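You operate a simulated robot arm through the tools that you are given. There is no shell and no other tool. Be economical: measure what you need, move in short steps, check, and stop when the job is done.

The job below is to be done with a simulated robot arm. You get a single attempt, and the scene is never put back.

TASK
Fetch the black-cap small bottle and stand it on top of the blue ice pack on the top of the side table.
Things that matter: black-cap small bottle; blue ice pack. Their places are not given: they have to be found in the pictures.

The check looks at the end state, three seconds after you hand in, the way a careful person would. Anything else that was tipped, shoved, dropped, spilled or broken makes it a failure. A push-on lid holds only when it is set on centred and level and pressed home; a screw cap is set on level and turned clockwise until tight.

THE ROBOT
A 7-joint arm with a two-finger parallel gripper, fixed in place. Base frame: the origin is at the foot of the arm, x ahead of it, y to its left, z up; the work surface is at about z = 0. Lengths are in mm, angles in degrees, forces in N, time in s.
With the tool pointing down near the work surface it reaches from about 220 to 580 mm from the base axis. Its first joint turns from -66.0 to 66.0 degrees. Payload 2.5 kg.
The TCP is the grasp point between the finger pads, 23 mm short of the fingertips. In the tool frame z runs along the fingers and y along their closing line. The gripper opens to 94 mm. The fingers are 38 mm wide and 10 mm thick; the gripper's body (54 by 96 mm) begins 39 mm behind the TCP.
Orientation is that of the tool frame in the base frame, as [roll, pitch, yaw] about the fixed x, y, z axes, in that order (R = Rz(yaw) Ry(pitch) Rx(roll)). With the fingers straight down and closing along the base's y, the tool's x points along the base's -x, its y along +y and its z along -z.

THE INTERFACE
- The arm moves only by the tool play_rows. Its argument "motion" is a list of rows, each a list of 7 numbers: the turn, a rotation vector about the tool's x, y, z in rad, then the shift along the tool's x, y, z in m, then the opening, from 0 (shut) to 1 (fully open). In form: [[wx, wy, wz, x, y, z, gripper], ...]. A call has 1 to 8 rows; each row shifts and turns the commanded pose from where the row before left it, along the tool's axes as they then stand. Each row takes 0.2 s and may step no farther than 50 mm and 8.6 degrees from the row before; otherwise, or with a gripper value out of range, the whole call is refused. A pose out of reach is approached as far as the arm can. The call stops where the force on the tool passes 40 N (or 10 N more than at its start, if that is more) or the arm is blocked; 0.2 s more then pass. The fingers move at their own pace (about 108 mm/s each) and stop on an object; they squeeze with about 37 N. The grip force told is the motor's: it shows also when the fingers shut on nothing. Time passes only in rows, and 0.2 s behind the last, so rows that do not move let the fingers close. The reply holds the time, the measured pose of the TCP, the force on the tool along the base axes, the opening and the grip force, in the units named above and with some noise, and new pictures: "views" is both (left out), scene, wrist or none.
- Cameras (640 x 400 px; columns grow to the right, rows downward): "scene" is fixed at [122.7, -407.3, 554.2]; the picture's right is [0.81, -0.59, 0.00], its down [-0.28, -0.39, -0.88] and it looks along [0.51, 0.71, -0.48] (base axes); focal length 340 px, centre (320, 200). "wrist" rides on the gripper at [-39, 0, -44] in the tool frame; the picture's right is [0.00, -1.00, 0.00], its down [0.97, 0.00, -0.24] and it looks along [0.24, 0.00, 0.97] (tool axes); focal length 218 px, centre (320, 200).
- probe_pixels(camera, pixels): for up to 12 pixels [column, row] of the newest picture of that camera ("zoom" is the newest enlarged one), the place [x, y, z] in the base frame of the surface seen there, good to about 2 mm. No time passes.
- close_up(camera, box): a new picture of the part [left, top, right, bottom] of that camera's present view, enlarged. No time passes.
- sign_off(): hands the job in; it is judged then, once.

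Keep the steps short. Do not move on a guess: measure, check each grasp and each placing, and mend mistakes. In all there are 60 turns and 120 pictures (those below and enlarged ones count). Leave the gripper open and the arm clear of the work at the hand-in unless told otherwise, and finish with a single line.

The tools are called after "Request:" by a JSON object that holds its "method" and its "body". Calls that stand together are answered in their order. play_rows: Moves the arm, as the interface text tells. Its arguments: {"type":"object","properties":{"motion":{"type":"array","items":{"type":"array","items":{"type":"number"}}},"views":{"type":"string","enum":["both","scene","wrist","none"]}},"required":["motion"]} The other tools are called the same way: probe_pixels (camera, pixels) gives the place of the surface under pixels of a picture; close_up (camera, box) takes an enlarged picture of a part of a camera's view; sign_off () hands the job in.

At the start:

```text
clock: 0.0
ee_pos: [395.5, -71.3, 325.8]
tcp_rot: [-179.9, 0.1, 180.0]
force: [0.7, 0.5, 0.0]
gripper_width: 93.8
gripper_force: 0.0
```

scene: 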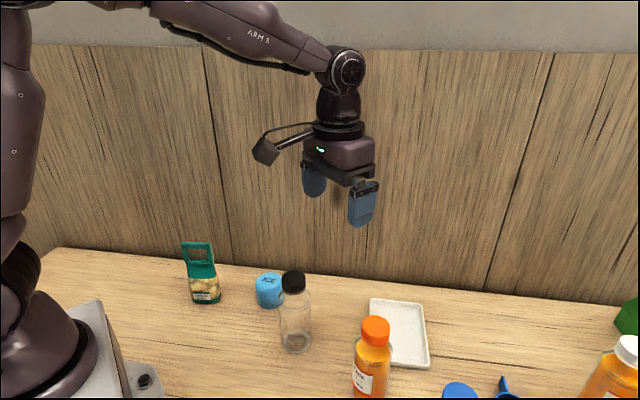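
wrist: 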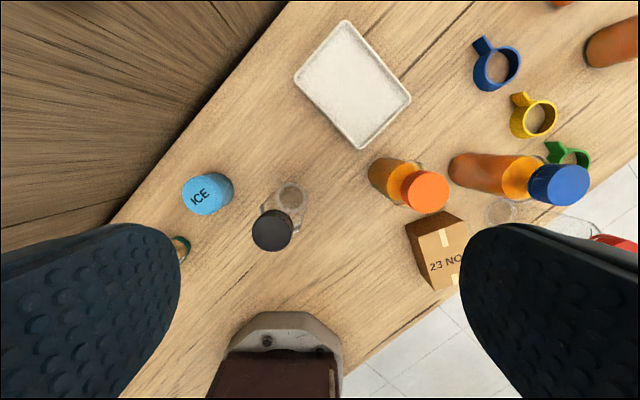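

I see the black-cap clear bottle at scene (294,312) and the blue ICE puck at (268,290). Next I'll enlarge both views there.

Request:
{"method": "close_up", "body": {"camera": "scene", "box": [170, 230, 350, 370]}}

Request:
{"method": "close_up", "body": {"camera": "wrist", "box": [140, 140, 340, 265]}}

Request:
{"method": "probe_pixels", "body": {"camera": "scene", "pixels": [[268, 279], [268, 295], [268, 312], [257, 279], [279, 279], [294, 275], [294, 285], [295, 315], [282, 320], [310, 320], [296, 350], [297, 360]]}}

Request:
{"method": "probe_pixels", "body": {"camera": "wrist", "pixels": [[272, 230], [254, 230], [290, 230], [272, 213], [272, 248], [200, 195], [186, 195], [214, 195], [200, 213], [200, 180], [215, 180], [290, 195]]}}

```text
2.86 times, centred on (260, 300) of scene
```

zoom: 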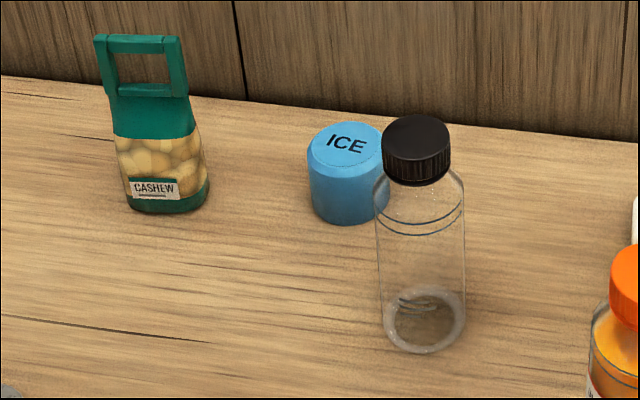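

```text
3.20 times, centred on (240, 202) of wrist
```

zoom: 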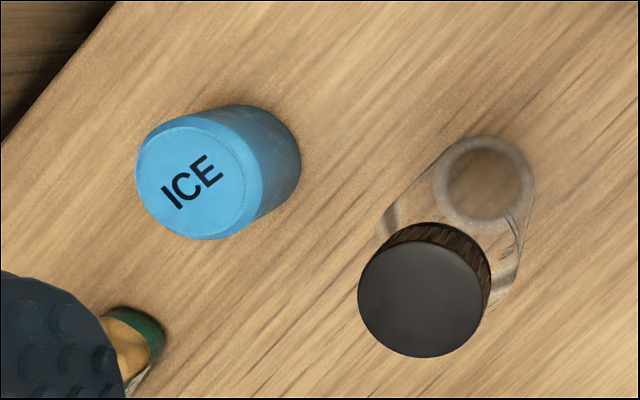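

```text
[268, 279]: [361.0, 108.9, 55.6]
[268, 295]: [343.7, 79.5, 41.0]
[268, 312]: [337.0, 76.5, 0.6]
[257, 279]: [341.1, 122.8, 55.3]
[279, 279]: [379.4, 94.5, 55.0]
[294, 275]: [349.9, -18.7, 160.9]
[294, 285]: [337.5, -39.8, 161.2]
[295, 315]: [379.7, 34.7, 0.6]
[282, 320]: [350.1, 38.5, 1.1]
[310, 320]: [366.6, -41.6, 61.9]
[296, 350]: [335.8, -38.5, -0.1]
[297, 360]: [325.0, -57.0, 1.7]
```

```text
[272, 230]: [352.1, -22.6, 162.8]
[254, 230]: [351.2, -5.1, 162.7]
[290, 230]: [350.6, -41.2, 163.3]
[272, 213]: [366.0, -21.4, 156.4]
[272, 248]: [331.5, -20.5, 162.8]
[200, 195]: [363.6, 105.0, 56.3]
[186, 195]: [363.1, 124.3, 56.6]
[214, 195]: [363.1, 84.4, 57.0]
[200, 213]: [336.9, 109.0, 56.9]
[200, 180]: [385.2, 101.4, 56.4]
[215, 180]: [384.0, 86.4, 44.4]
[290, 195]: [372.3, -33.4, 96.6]
```

The bottle is about 162 tall with a 39 wide cap, and the pack's top is at z≈56. I'll measure the edges more finely, along with the neighbours and the wall, on the newest zoom (wrist) and scene.

Request:
{"method": "probe_pixels", "body": {"camera": "zoom", "pixels": [[362, 298], [478, 298], [420, 350], [420, 245], [140, 172], [244, 172], [196, 120], [196, 234], [255, 180], [485, 180], [440, 180], [530, 180]]}}

Request:
{"method": "probe_pixels", "body": {"camera": "scene", "pixels": [[376, 330], [364, 330], [388, 330], [197, 245], [205, 298], [212, 265], [300, 240], [230, 200], [280, 320], [310, 310], [295, 300], [295, 306]]}}

```text
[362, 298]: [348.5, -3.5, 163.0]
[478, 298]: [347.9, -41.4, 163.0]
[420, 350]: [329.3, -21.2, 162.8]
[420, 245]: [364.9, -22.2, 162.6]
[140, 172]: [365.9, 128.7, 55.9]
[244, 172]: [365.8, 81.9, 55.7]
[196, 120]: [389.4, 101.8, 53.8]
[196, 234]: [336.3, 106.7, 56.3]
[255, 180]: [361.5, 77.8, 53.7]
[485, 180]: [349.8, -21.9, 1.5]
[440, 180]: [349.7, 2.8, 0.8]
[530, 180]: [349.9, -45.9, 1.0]
```

```text
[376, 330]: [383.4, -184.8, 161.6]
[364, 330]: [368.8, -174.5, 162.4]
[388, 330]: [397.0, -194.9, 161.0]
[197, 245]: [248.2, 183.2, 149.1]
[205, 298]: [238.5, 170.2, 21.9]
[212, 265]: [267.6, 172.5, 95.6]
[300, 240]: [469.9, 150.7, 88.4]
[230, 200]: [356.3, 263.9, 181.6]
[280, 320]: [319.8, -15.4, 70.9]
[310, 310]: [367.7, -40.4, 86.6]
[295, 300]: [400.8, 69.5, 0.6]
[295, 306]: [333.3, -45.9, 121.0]
```

Bottle axis is at (348,-22), with the body about 55 wide up to at least z≈121. The pack centre is about (363,103.5), with the wall and cashew pack well clear. I'll move above the bottle, fingers open, to z≈205.

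Request:
{"method": "play_rows", "body": {"motion": [[0, 0, 0, 0.024, 0.025, 0, 1], [0, 0, 0, 0.0235, 0.0243, 0, 1], [0, 0, 0, 0, 0, 0.04, 1], [0, 0, 0, 0, 0, 0.04, 1], [0, 0, 0, 0, 0, 0.04, 1], [0, 0, 0, 0, 0, 0, 1]]}}

```text
clock: 1.4
ee_pos: [345.8, -22.4, 204.3]
tcp_rot: [180.0, 0.1, 179.9]
force: [0.6, 0.1, 0.1]
gripper_width: 93.9
gripper_force: 0.1
```

scene: 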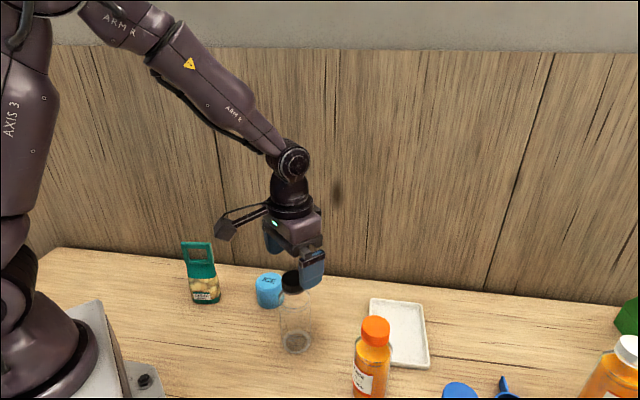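
wrist: 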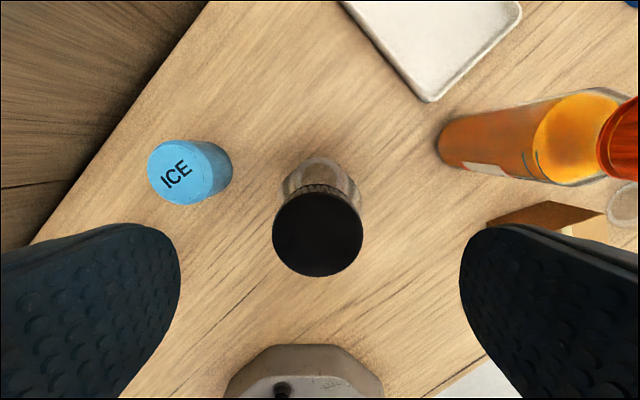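

I'm above the bottle, and the cap is centred at wrist (318,235). I'll re-measure the cap and pack from this nearer view.

Request:
{"method": "probe_pixels", "body": {"camera": "wrist", "pixels": [[276, 235], [360, 235], [318, 272], [318, 200], [318, 235], [150, 178], [207, 178], [178, 145], [178, 203], [230, 170], [215, 148], [180, 175]]}}

Request:
{"method": "close_up", "body": {"camera": "wrist", "box": [130, 120, 258, 220]}}

```text
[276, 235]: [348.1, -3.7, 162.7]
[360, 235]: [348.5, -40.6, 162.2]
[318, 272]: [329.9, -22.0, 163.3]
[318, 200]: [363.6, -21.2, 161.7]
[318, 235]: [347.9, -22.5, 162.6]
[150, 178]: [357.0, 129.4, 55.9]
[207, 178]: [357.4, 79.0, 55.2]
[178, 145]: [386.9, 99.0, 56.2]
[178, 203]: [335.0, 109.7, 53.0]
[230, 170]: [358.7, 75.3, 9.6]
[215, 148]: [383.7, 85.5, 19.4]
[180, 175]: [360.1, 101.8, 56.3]
```

```text
4.00 times, centred on (194, 170) of wrist
```

zoom: 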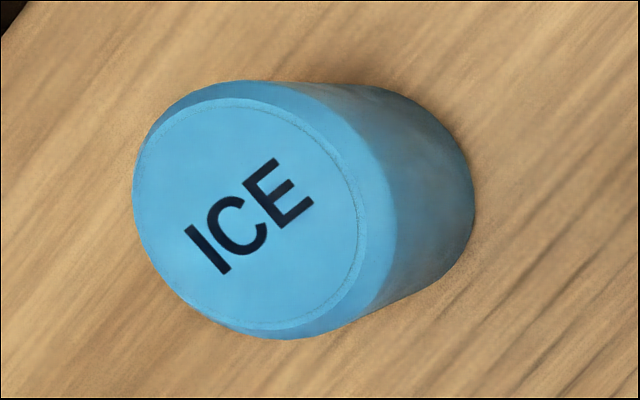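

The cap centre is (348,-22). I'll read the pack's flat-top edge from this zoom.

Request:
{"method": "probe_pixels", "body": {"camera": "zoom", "pixels": [[142, 190], [354, 240], [230, 102], [268, 326], [165, 130], [330, 300], [320, 140], [190, 300], [248, 214], [395, 220], [290, 336], [470, 190]]}}

Request:
{"method": "play_rows", "body": {"motion": [[0, 0, 0, -0.002, 0, 0.025, 1], [0, 0, 0, 0, 0, 0.025, 1], [0, 0, 0, 0, 0, 0.015, 1], [0, 0, 0, 0, 0, 0.01, 1], [0, 0, 0, 0, 0, 0, 1]]}}

```text
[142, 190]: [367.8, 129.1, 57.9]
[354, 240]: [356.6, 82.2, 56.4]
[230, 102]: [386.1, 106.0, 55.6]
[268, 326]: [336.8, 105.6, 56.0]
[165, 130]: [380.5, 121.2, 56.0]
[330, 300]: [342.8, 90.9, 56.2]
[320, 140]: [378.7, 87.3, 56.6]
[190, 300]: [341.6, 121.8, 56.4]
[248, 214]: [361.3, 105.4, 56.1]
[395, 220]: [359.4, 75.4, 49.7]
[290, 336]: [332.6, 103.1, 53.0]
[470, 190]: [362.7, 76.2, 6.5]
```

```text
clock: 2.6
ee_pos: [349.6, -22.1, 130.6]
tcp_rot: [180.0, 0.0, 180.0]
force: [0.1, -0.8, 0.1]
gripper_width: 94.1
gripper_force: 0.0
```

scene: 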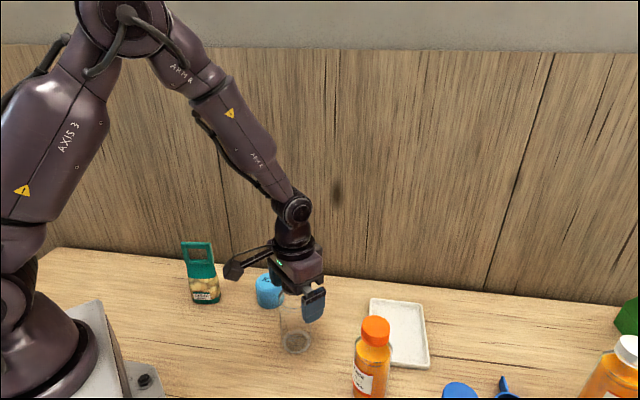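
wrist: 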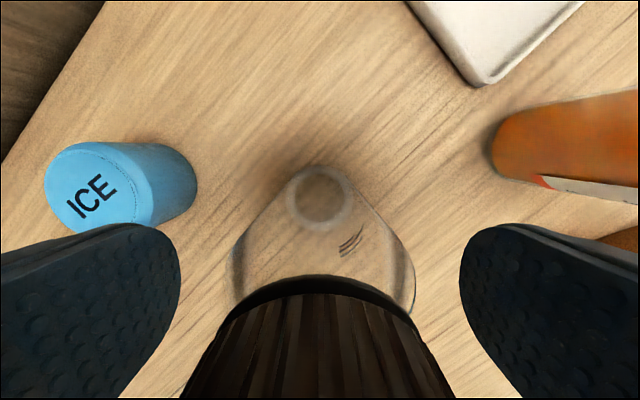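

The pack's flat top is centred at (361.4,105.4) with a radius of about 25. The hand is around the bottle at z=130.6, with the palm at about 169 and the cap top at 162.5. I'll go 3 mm lower and close on the body below the shoulder.

Request:
{"method": "play_rows", "body": {"motion": [[0, 0, 0, 0.0015, 0, 0.003, 1], [0, 0, 0, 0, 0, 0, 0.65], [0, 0, 0, 0, 0, 0, 0.4], [0, 0, 0, 0, 0, 0, 0.4], [0, 0, 0, 0, 0, 0, 0.4]]}}

```text
clock: 3.8
ee_pos: [348.5, -20.8, 126.6]
tcp_rot: [-179.9, 0.1, -180.0]
force: [-0.4, 0.7, -0.9]
gripper_width: 53.8
gripper_force: 36.5
```

scene: 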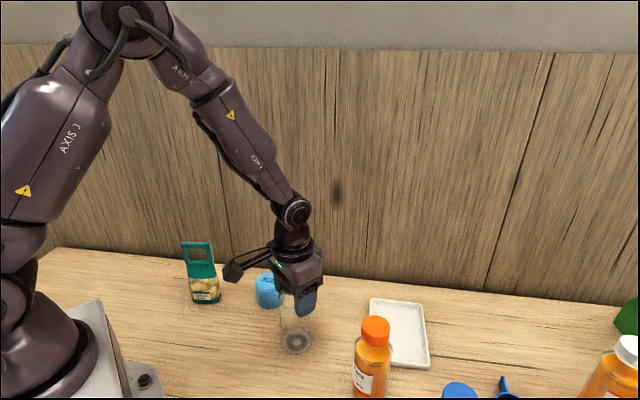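
wrist: 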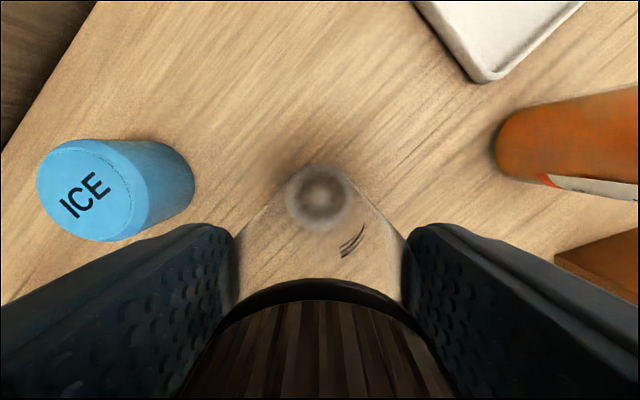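

The fingers have stopped on the body at 53.8 wide with 36.5 N. I'll lift it 85 mm and check.

Request:
{"method": "play_rows", "body": {"motion": [[0, 0, 0, 0, 0, -0.01, 0.4], [0, 0, 0, 0, 0, -0.02, 0.4], [0, 0, 0, 0, 0, -0.025, 0.4], [0, 0, 0, 0, 0, -0.03, 0.4], [0, 0, 0, 0, 0, 0, 0.4]]}}

```text
clock: 5.0
ee_pos: [349.2, -19.9, 212.8]
tcp_rot: [180.0, 0.0, -179.9]
force: [0.2, 0.0, -0.3]
gripper_width: 53.1
gripper_force: 37.5
```

scene: 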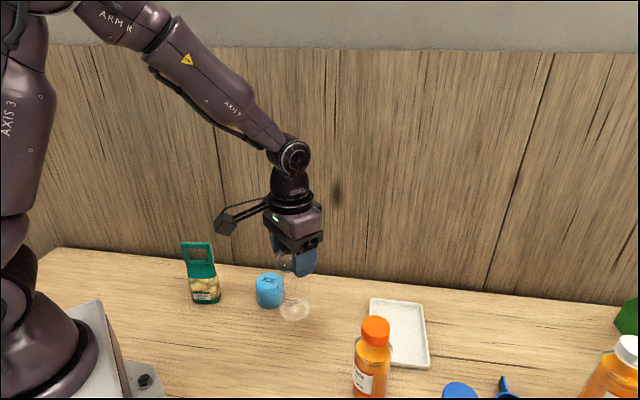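
wrist: 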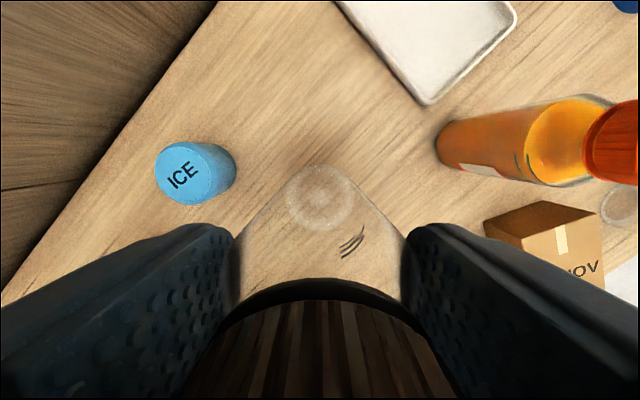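

The bottle is held and hangs straight, its base steady at wrist (320,197). Now I'll carry it over the pack, at base +13 x and +126.5 y, with its bottom at z≈85.

Request:
{"method": "play_rows", "body": {"motion": [[0, 0, 0, -0.003, 0.02, 0, 0.4], [0, 0, 0, -0.003, 0.0285, 0, 0.4], [0, 0, 0, -0.003, 0.03, 0, 0.4], [0, 0, 0, -0.003, 0.028, 0, 0.4], [0, 0, 0, -0.001, 0.02, 0, 0.4], [0, 0, 0, 0, 0, 0, 0.4], [0, 0, 0, 0, 0, 0, 0.4]]}}

Request:
{"method": "close_up", "body": {"camera": "scene", "box": [190, 200, 350, 325]}}

Request:
{"method": "close_up", "body": {"camera": "wrist", "box": [220, 120, 420, 245]}}

```text
clock: 6.6
ee_pos: [362.4, 104.7, 213.5]
tcp_rot: [179.9, 0.0, -180.0]
force: [-0.2, -0.2, -0.5]
gripper_width: 53.3
gripper_force: 36.5
```

scene: 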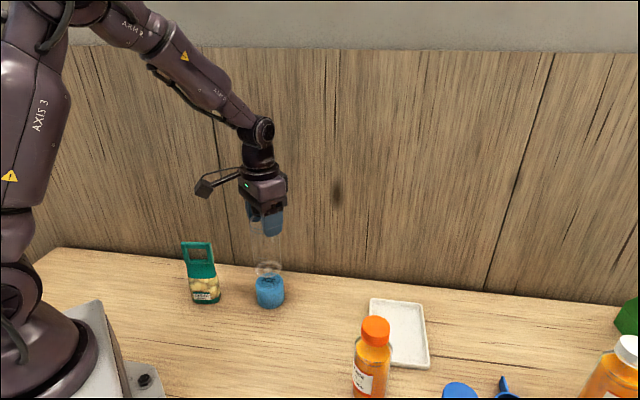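
wrist: 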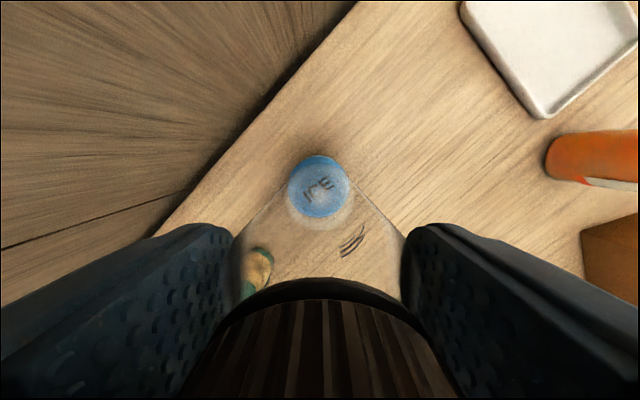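

```text
3.20 times, centred on (270, 262) of scene
```

zoom: 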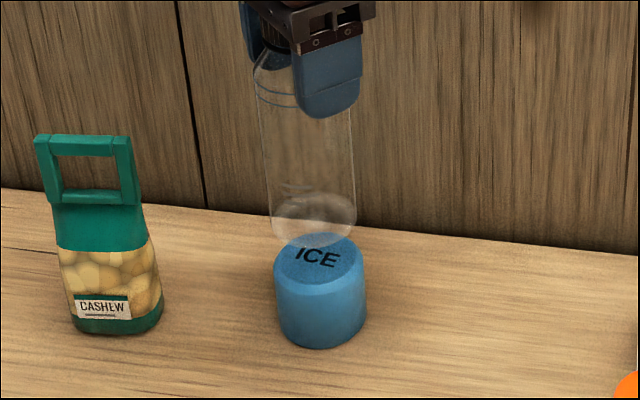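

```text
3.20 times, centred on (320, 182) of wrist
```

zoom: 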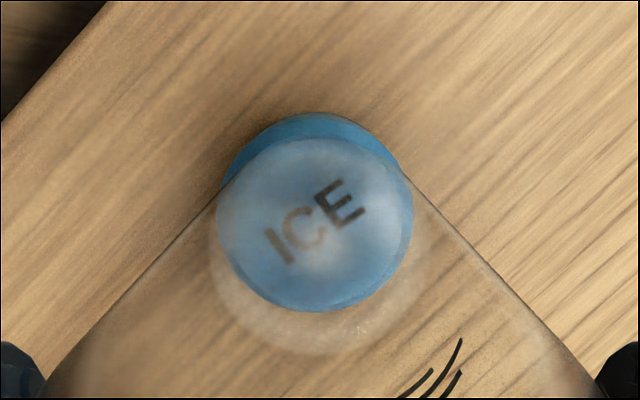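

The bottle lines up over the pack in both zooms. It should touch at TCP z≈183.5, so I'll lower it to about 3 mm above and look.

Request:
{"method": "play_rows", "body": {"motion": [[0, 0, 0, 0, 0.0003, 0.01, 0.4], [0, 0, 0, 0, 0, 0.01, 0.4], [0, 0, 0, 0, 0, 0.006, 0.4], [0, 0, 0, 0, 0, 0, 0.4]]}}

Request:
{"method": "close_up", "body": {"camera": "scene", "box": [220, 230, 316, 320]}}

Request:
{"method": "close_up", "body": {"camera": "wrist", "box": [256, 140, 384, 240]}}

```text
clock: 7.6
ee_pos: [361.6, 104.5, 185.9]
tcp_rot: [-180.0, 0.1, 180.0]
force: [1.1, -0.9, -0.2]
gripper_width: 53.0
gripper_force: 36.9
```

scene: 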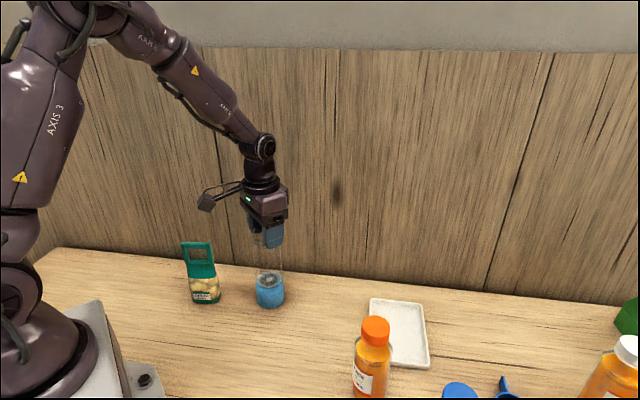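
wrist: 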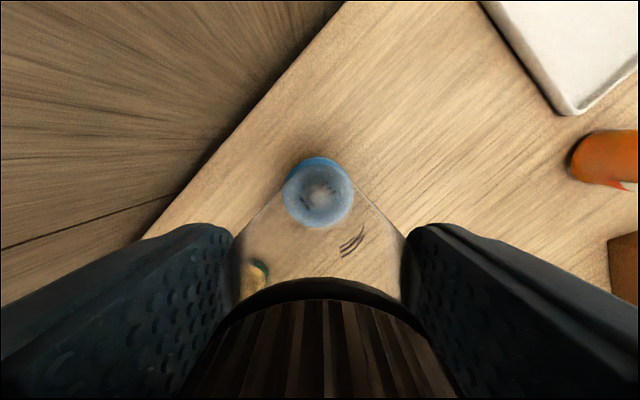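

```text
4.44 times, centred on (268, 275) of scene
```

zoom: 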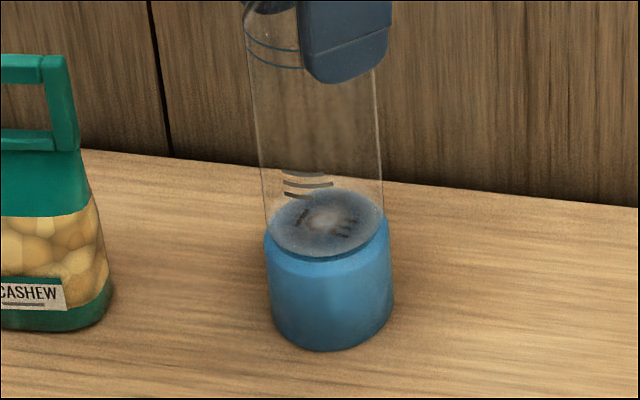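

```text
4.00 times, centred on (320, 190) of wrist
```

zoom: 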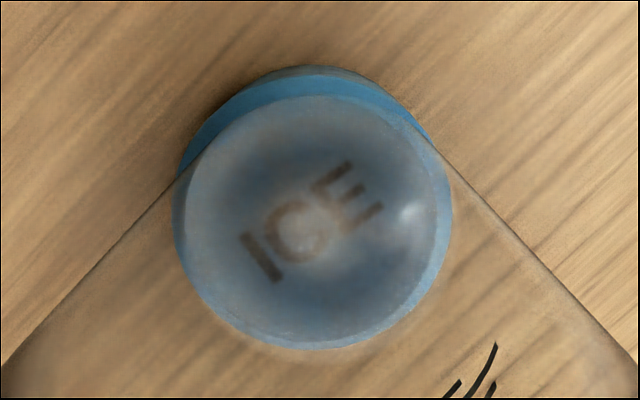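

It is very near and centred. I'll lower it in 1 mm steps, watching the force.

Request:
{"method": "play_rows", "body": {"motion": [[0, 0, 0, 0, 0, 0.001, 0.4], [0, 0, 0, 0, 0, 0.001, 0.4], [0, 0, 0, 0, 0, 0.0005, 0.4]], "views": "none"}}

```text
clock: 8.4
ee_pos: [360.9, 105.1, 183.2]
tcp_rot: [179.9, 0.0, 179.9]
force: [-1.1, -0.4, -0.7]
gripper_width: 53.5
gripper_force: 37.1
```

There is no contact force yet, so I'll go on in half-millimetre steps.

Request:
{"method": "play_rows", "body": {"motion": [[0, 0, 0, 0, 0, 0.0005, 0.4], [0, 0, 0, 0, 0, 0.0005, 0.4], [0, 0, 0, 0, 0, 0, 0.4]], "views": "none"}}

Request:
{"method": "close_up", "body": {"camera": "scene", "box": [240, 250, 300, 310]}}

```text
clock: 9.2
ee_pos: [361.7, 106.1, 182.3]
tcp_rot: [-179.9, 0.0, -180.0]
force: [-1.3, -0.8, -0.1]
gripper_width: 52.9
gripper_force: 37.1
```

```text
6.67 times, centred on (270, 280) of scene
```

zoom: 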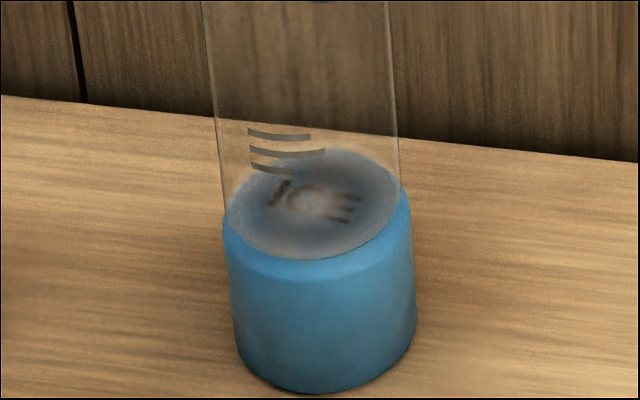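

Still no force, so I'll continue in small steps.

Request:
{"method": "play_rows", "body": {"motion": [[0, 0, 0, 0, 0, 0.0005, 0.4], [0, 0, 0, 0, 0, 0.0005, 0.4], [0, 0, 0, 0, 0, 0, 0.4]], "views": "none"}}

```text
clock: 10.0
ee_pos: [361.9, 105.4, 182.0]
tcp_rot: [-180.0, 0.1, 180.0]
force: [-3.7, -1.5, 13.4]
gripper_width: 52.7
gripper_force: 36.8
```

There is a clear contact of 13 N upward. I'll ease back 0.5 mm and open slowly.

Request:
{"method": "play_rows", "body": {"motion": [[0, 0, 0, 0, 0, -0.0005, 0.4], [0, 0, 0, 0, 0, 0, 0.58], [0, 0, 0, 0, 0, 0, 0.62], [0, 0, 0, 0, 0, 0, 0.75], [0, 0, 0, 0, 0, 0, 1], [0, 0, 0, 0, 0, 0, 1]]}}

Request:
{"method": "close_up", "body": {"camera": "scene", "box": [210, 200, 330, 320]}}

```text
clock: 11.4
ee_pos: [360.6, 104.6, 182.7]
tcp_rot: [-180.0, 0.0, 180.0]
force: [-0.6, -0.1, 0.1]
gripper_width: 94.4
gripper_force: 0.0
```

scene: 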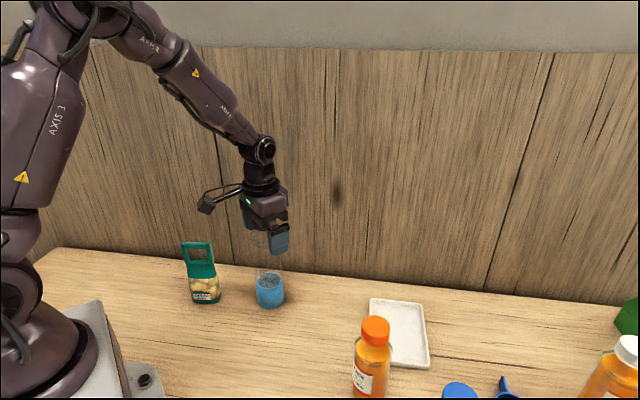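
wrist: 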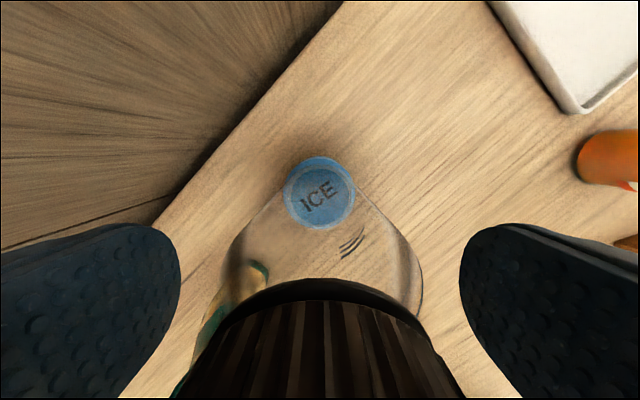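

```text
3.33 times, centred on (270, 260) of scene
```

zoom: 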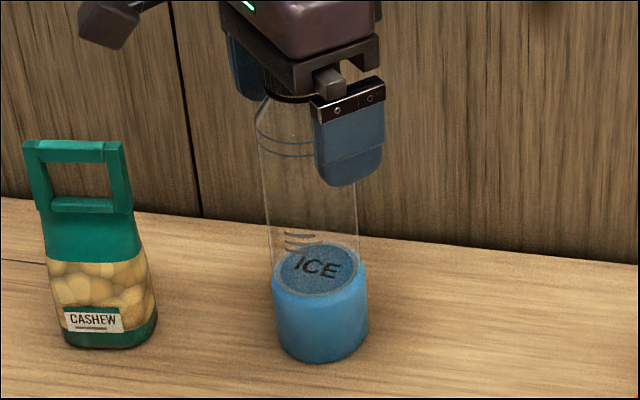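

The bottle stands free on the pack. I'll raise straight up 120 mm, open, clear of the cap.

Request:
{"method": "play_rows", "body": {"motion": [[0, 0, 0, 0, 0, -0.01, 1], [0, 0, 0, 0, 0, -0.02, 1], [0, 0, 0, 0, 0, -0.03, 1], [0, 0, 0, 0, 0, -0.03, 1], [0, 0, 0, 0, 0, -0.03, 1], [0, 0, 0, 0, 0, 0, 1], [0, 0, 0, 0, 0, 0, 1]]}}

Request:
{"method": "close_up", "body": {"camera": "scene", "box": [200, 190, 330, 320]}}

```text
clock: 13.0
ee_pos: [361.2, 104.3, 303.5]
tcp_rot: [-179.9, -0.1, -180.0]
force: [0.6, -0.4, -0.1]
gripper_width: 94.2
gripper_force: 0.0
```

scene: 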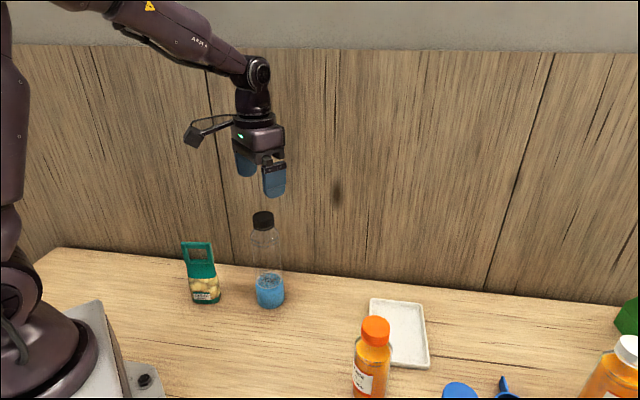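
wrist: 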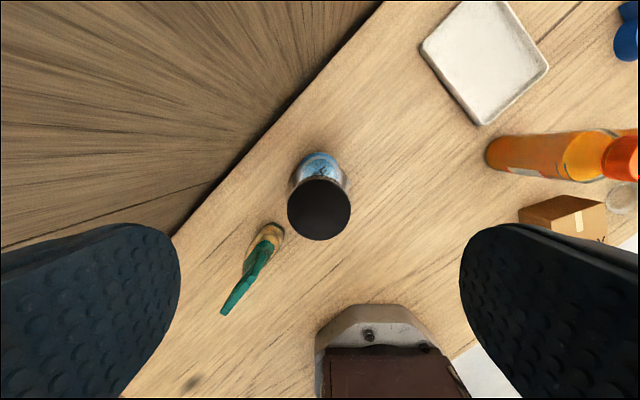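

```text
3.08 times, centred on (265, 255) of scene
```

zoom: 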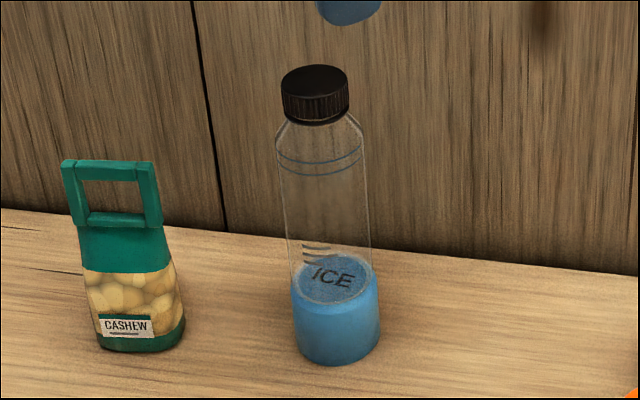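

The bottle stands upright and centred on the ice pack, the cap is on, nothing else has moved, and the open gripper is clear. I'm handing in.

Request:
{"method": "sign_off", "body": {}}

```text
The job is handed in.
```

The black-cap small bottle is standing upright on top of the blue ice pack, and the job is handed in.
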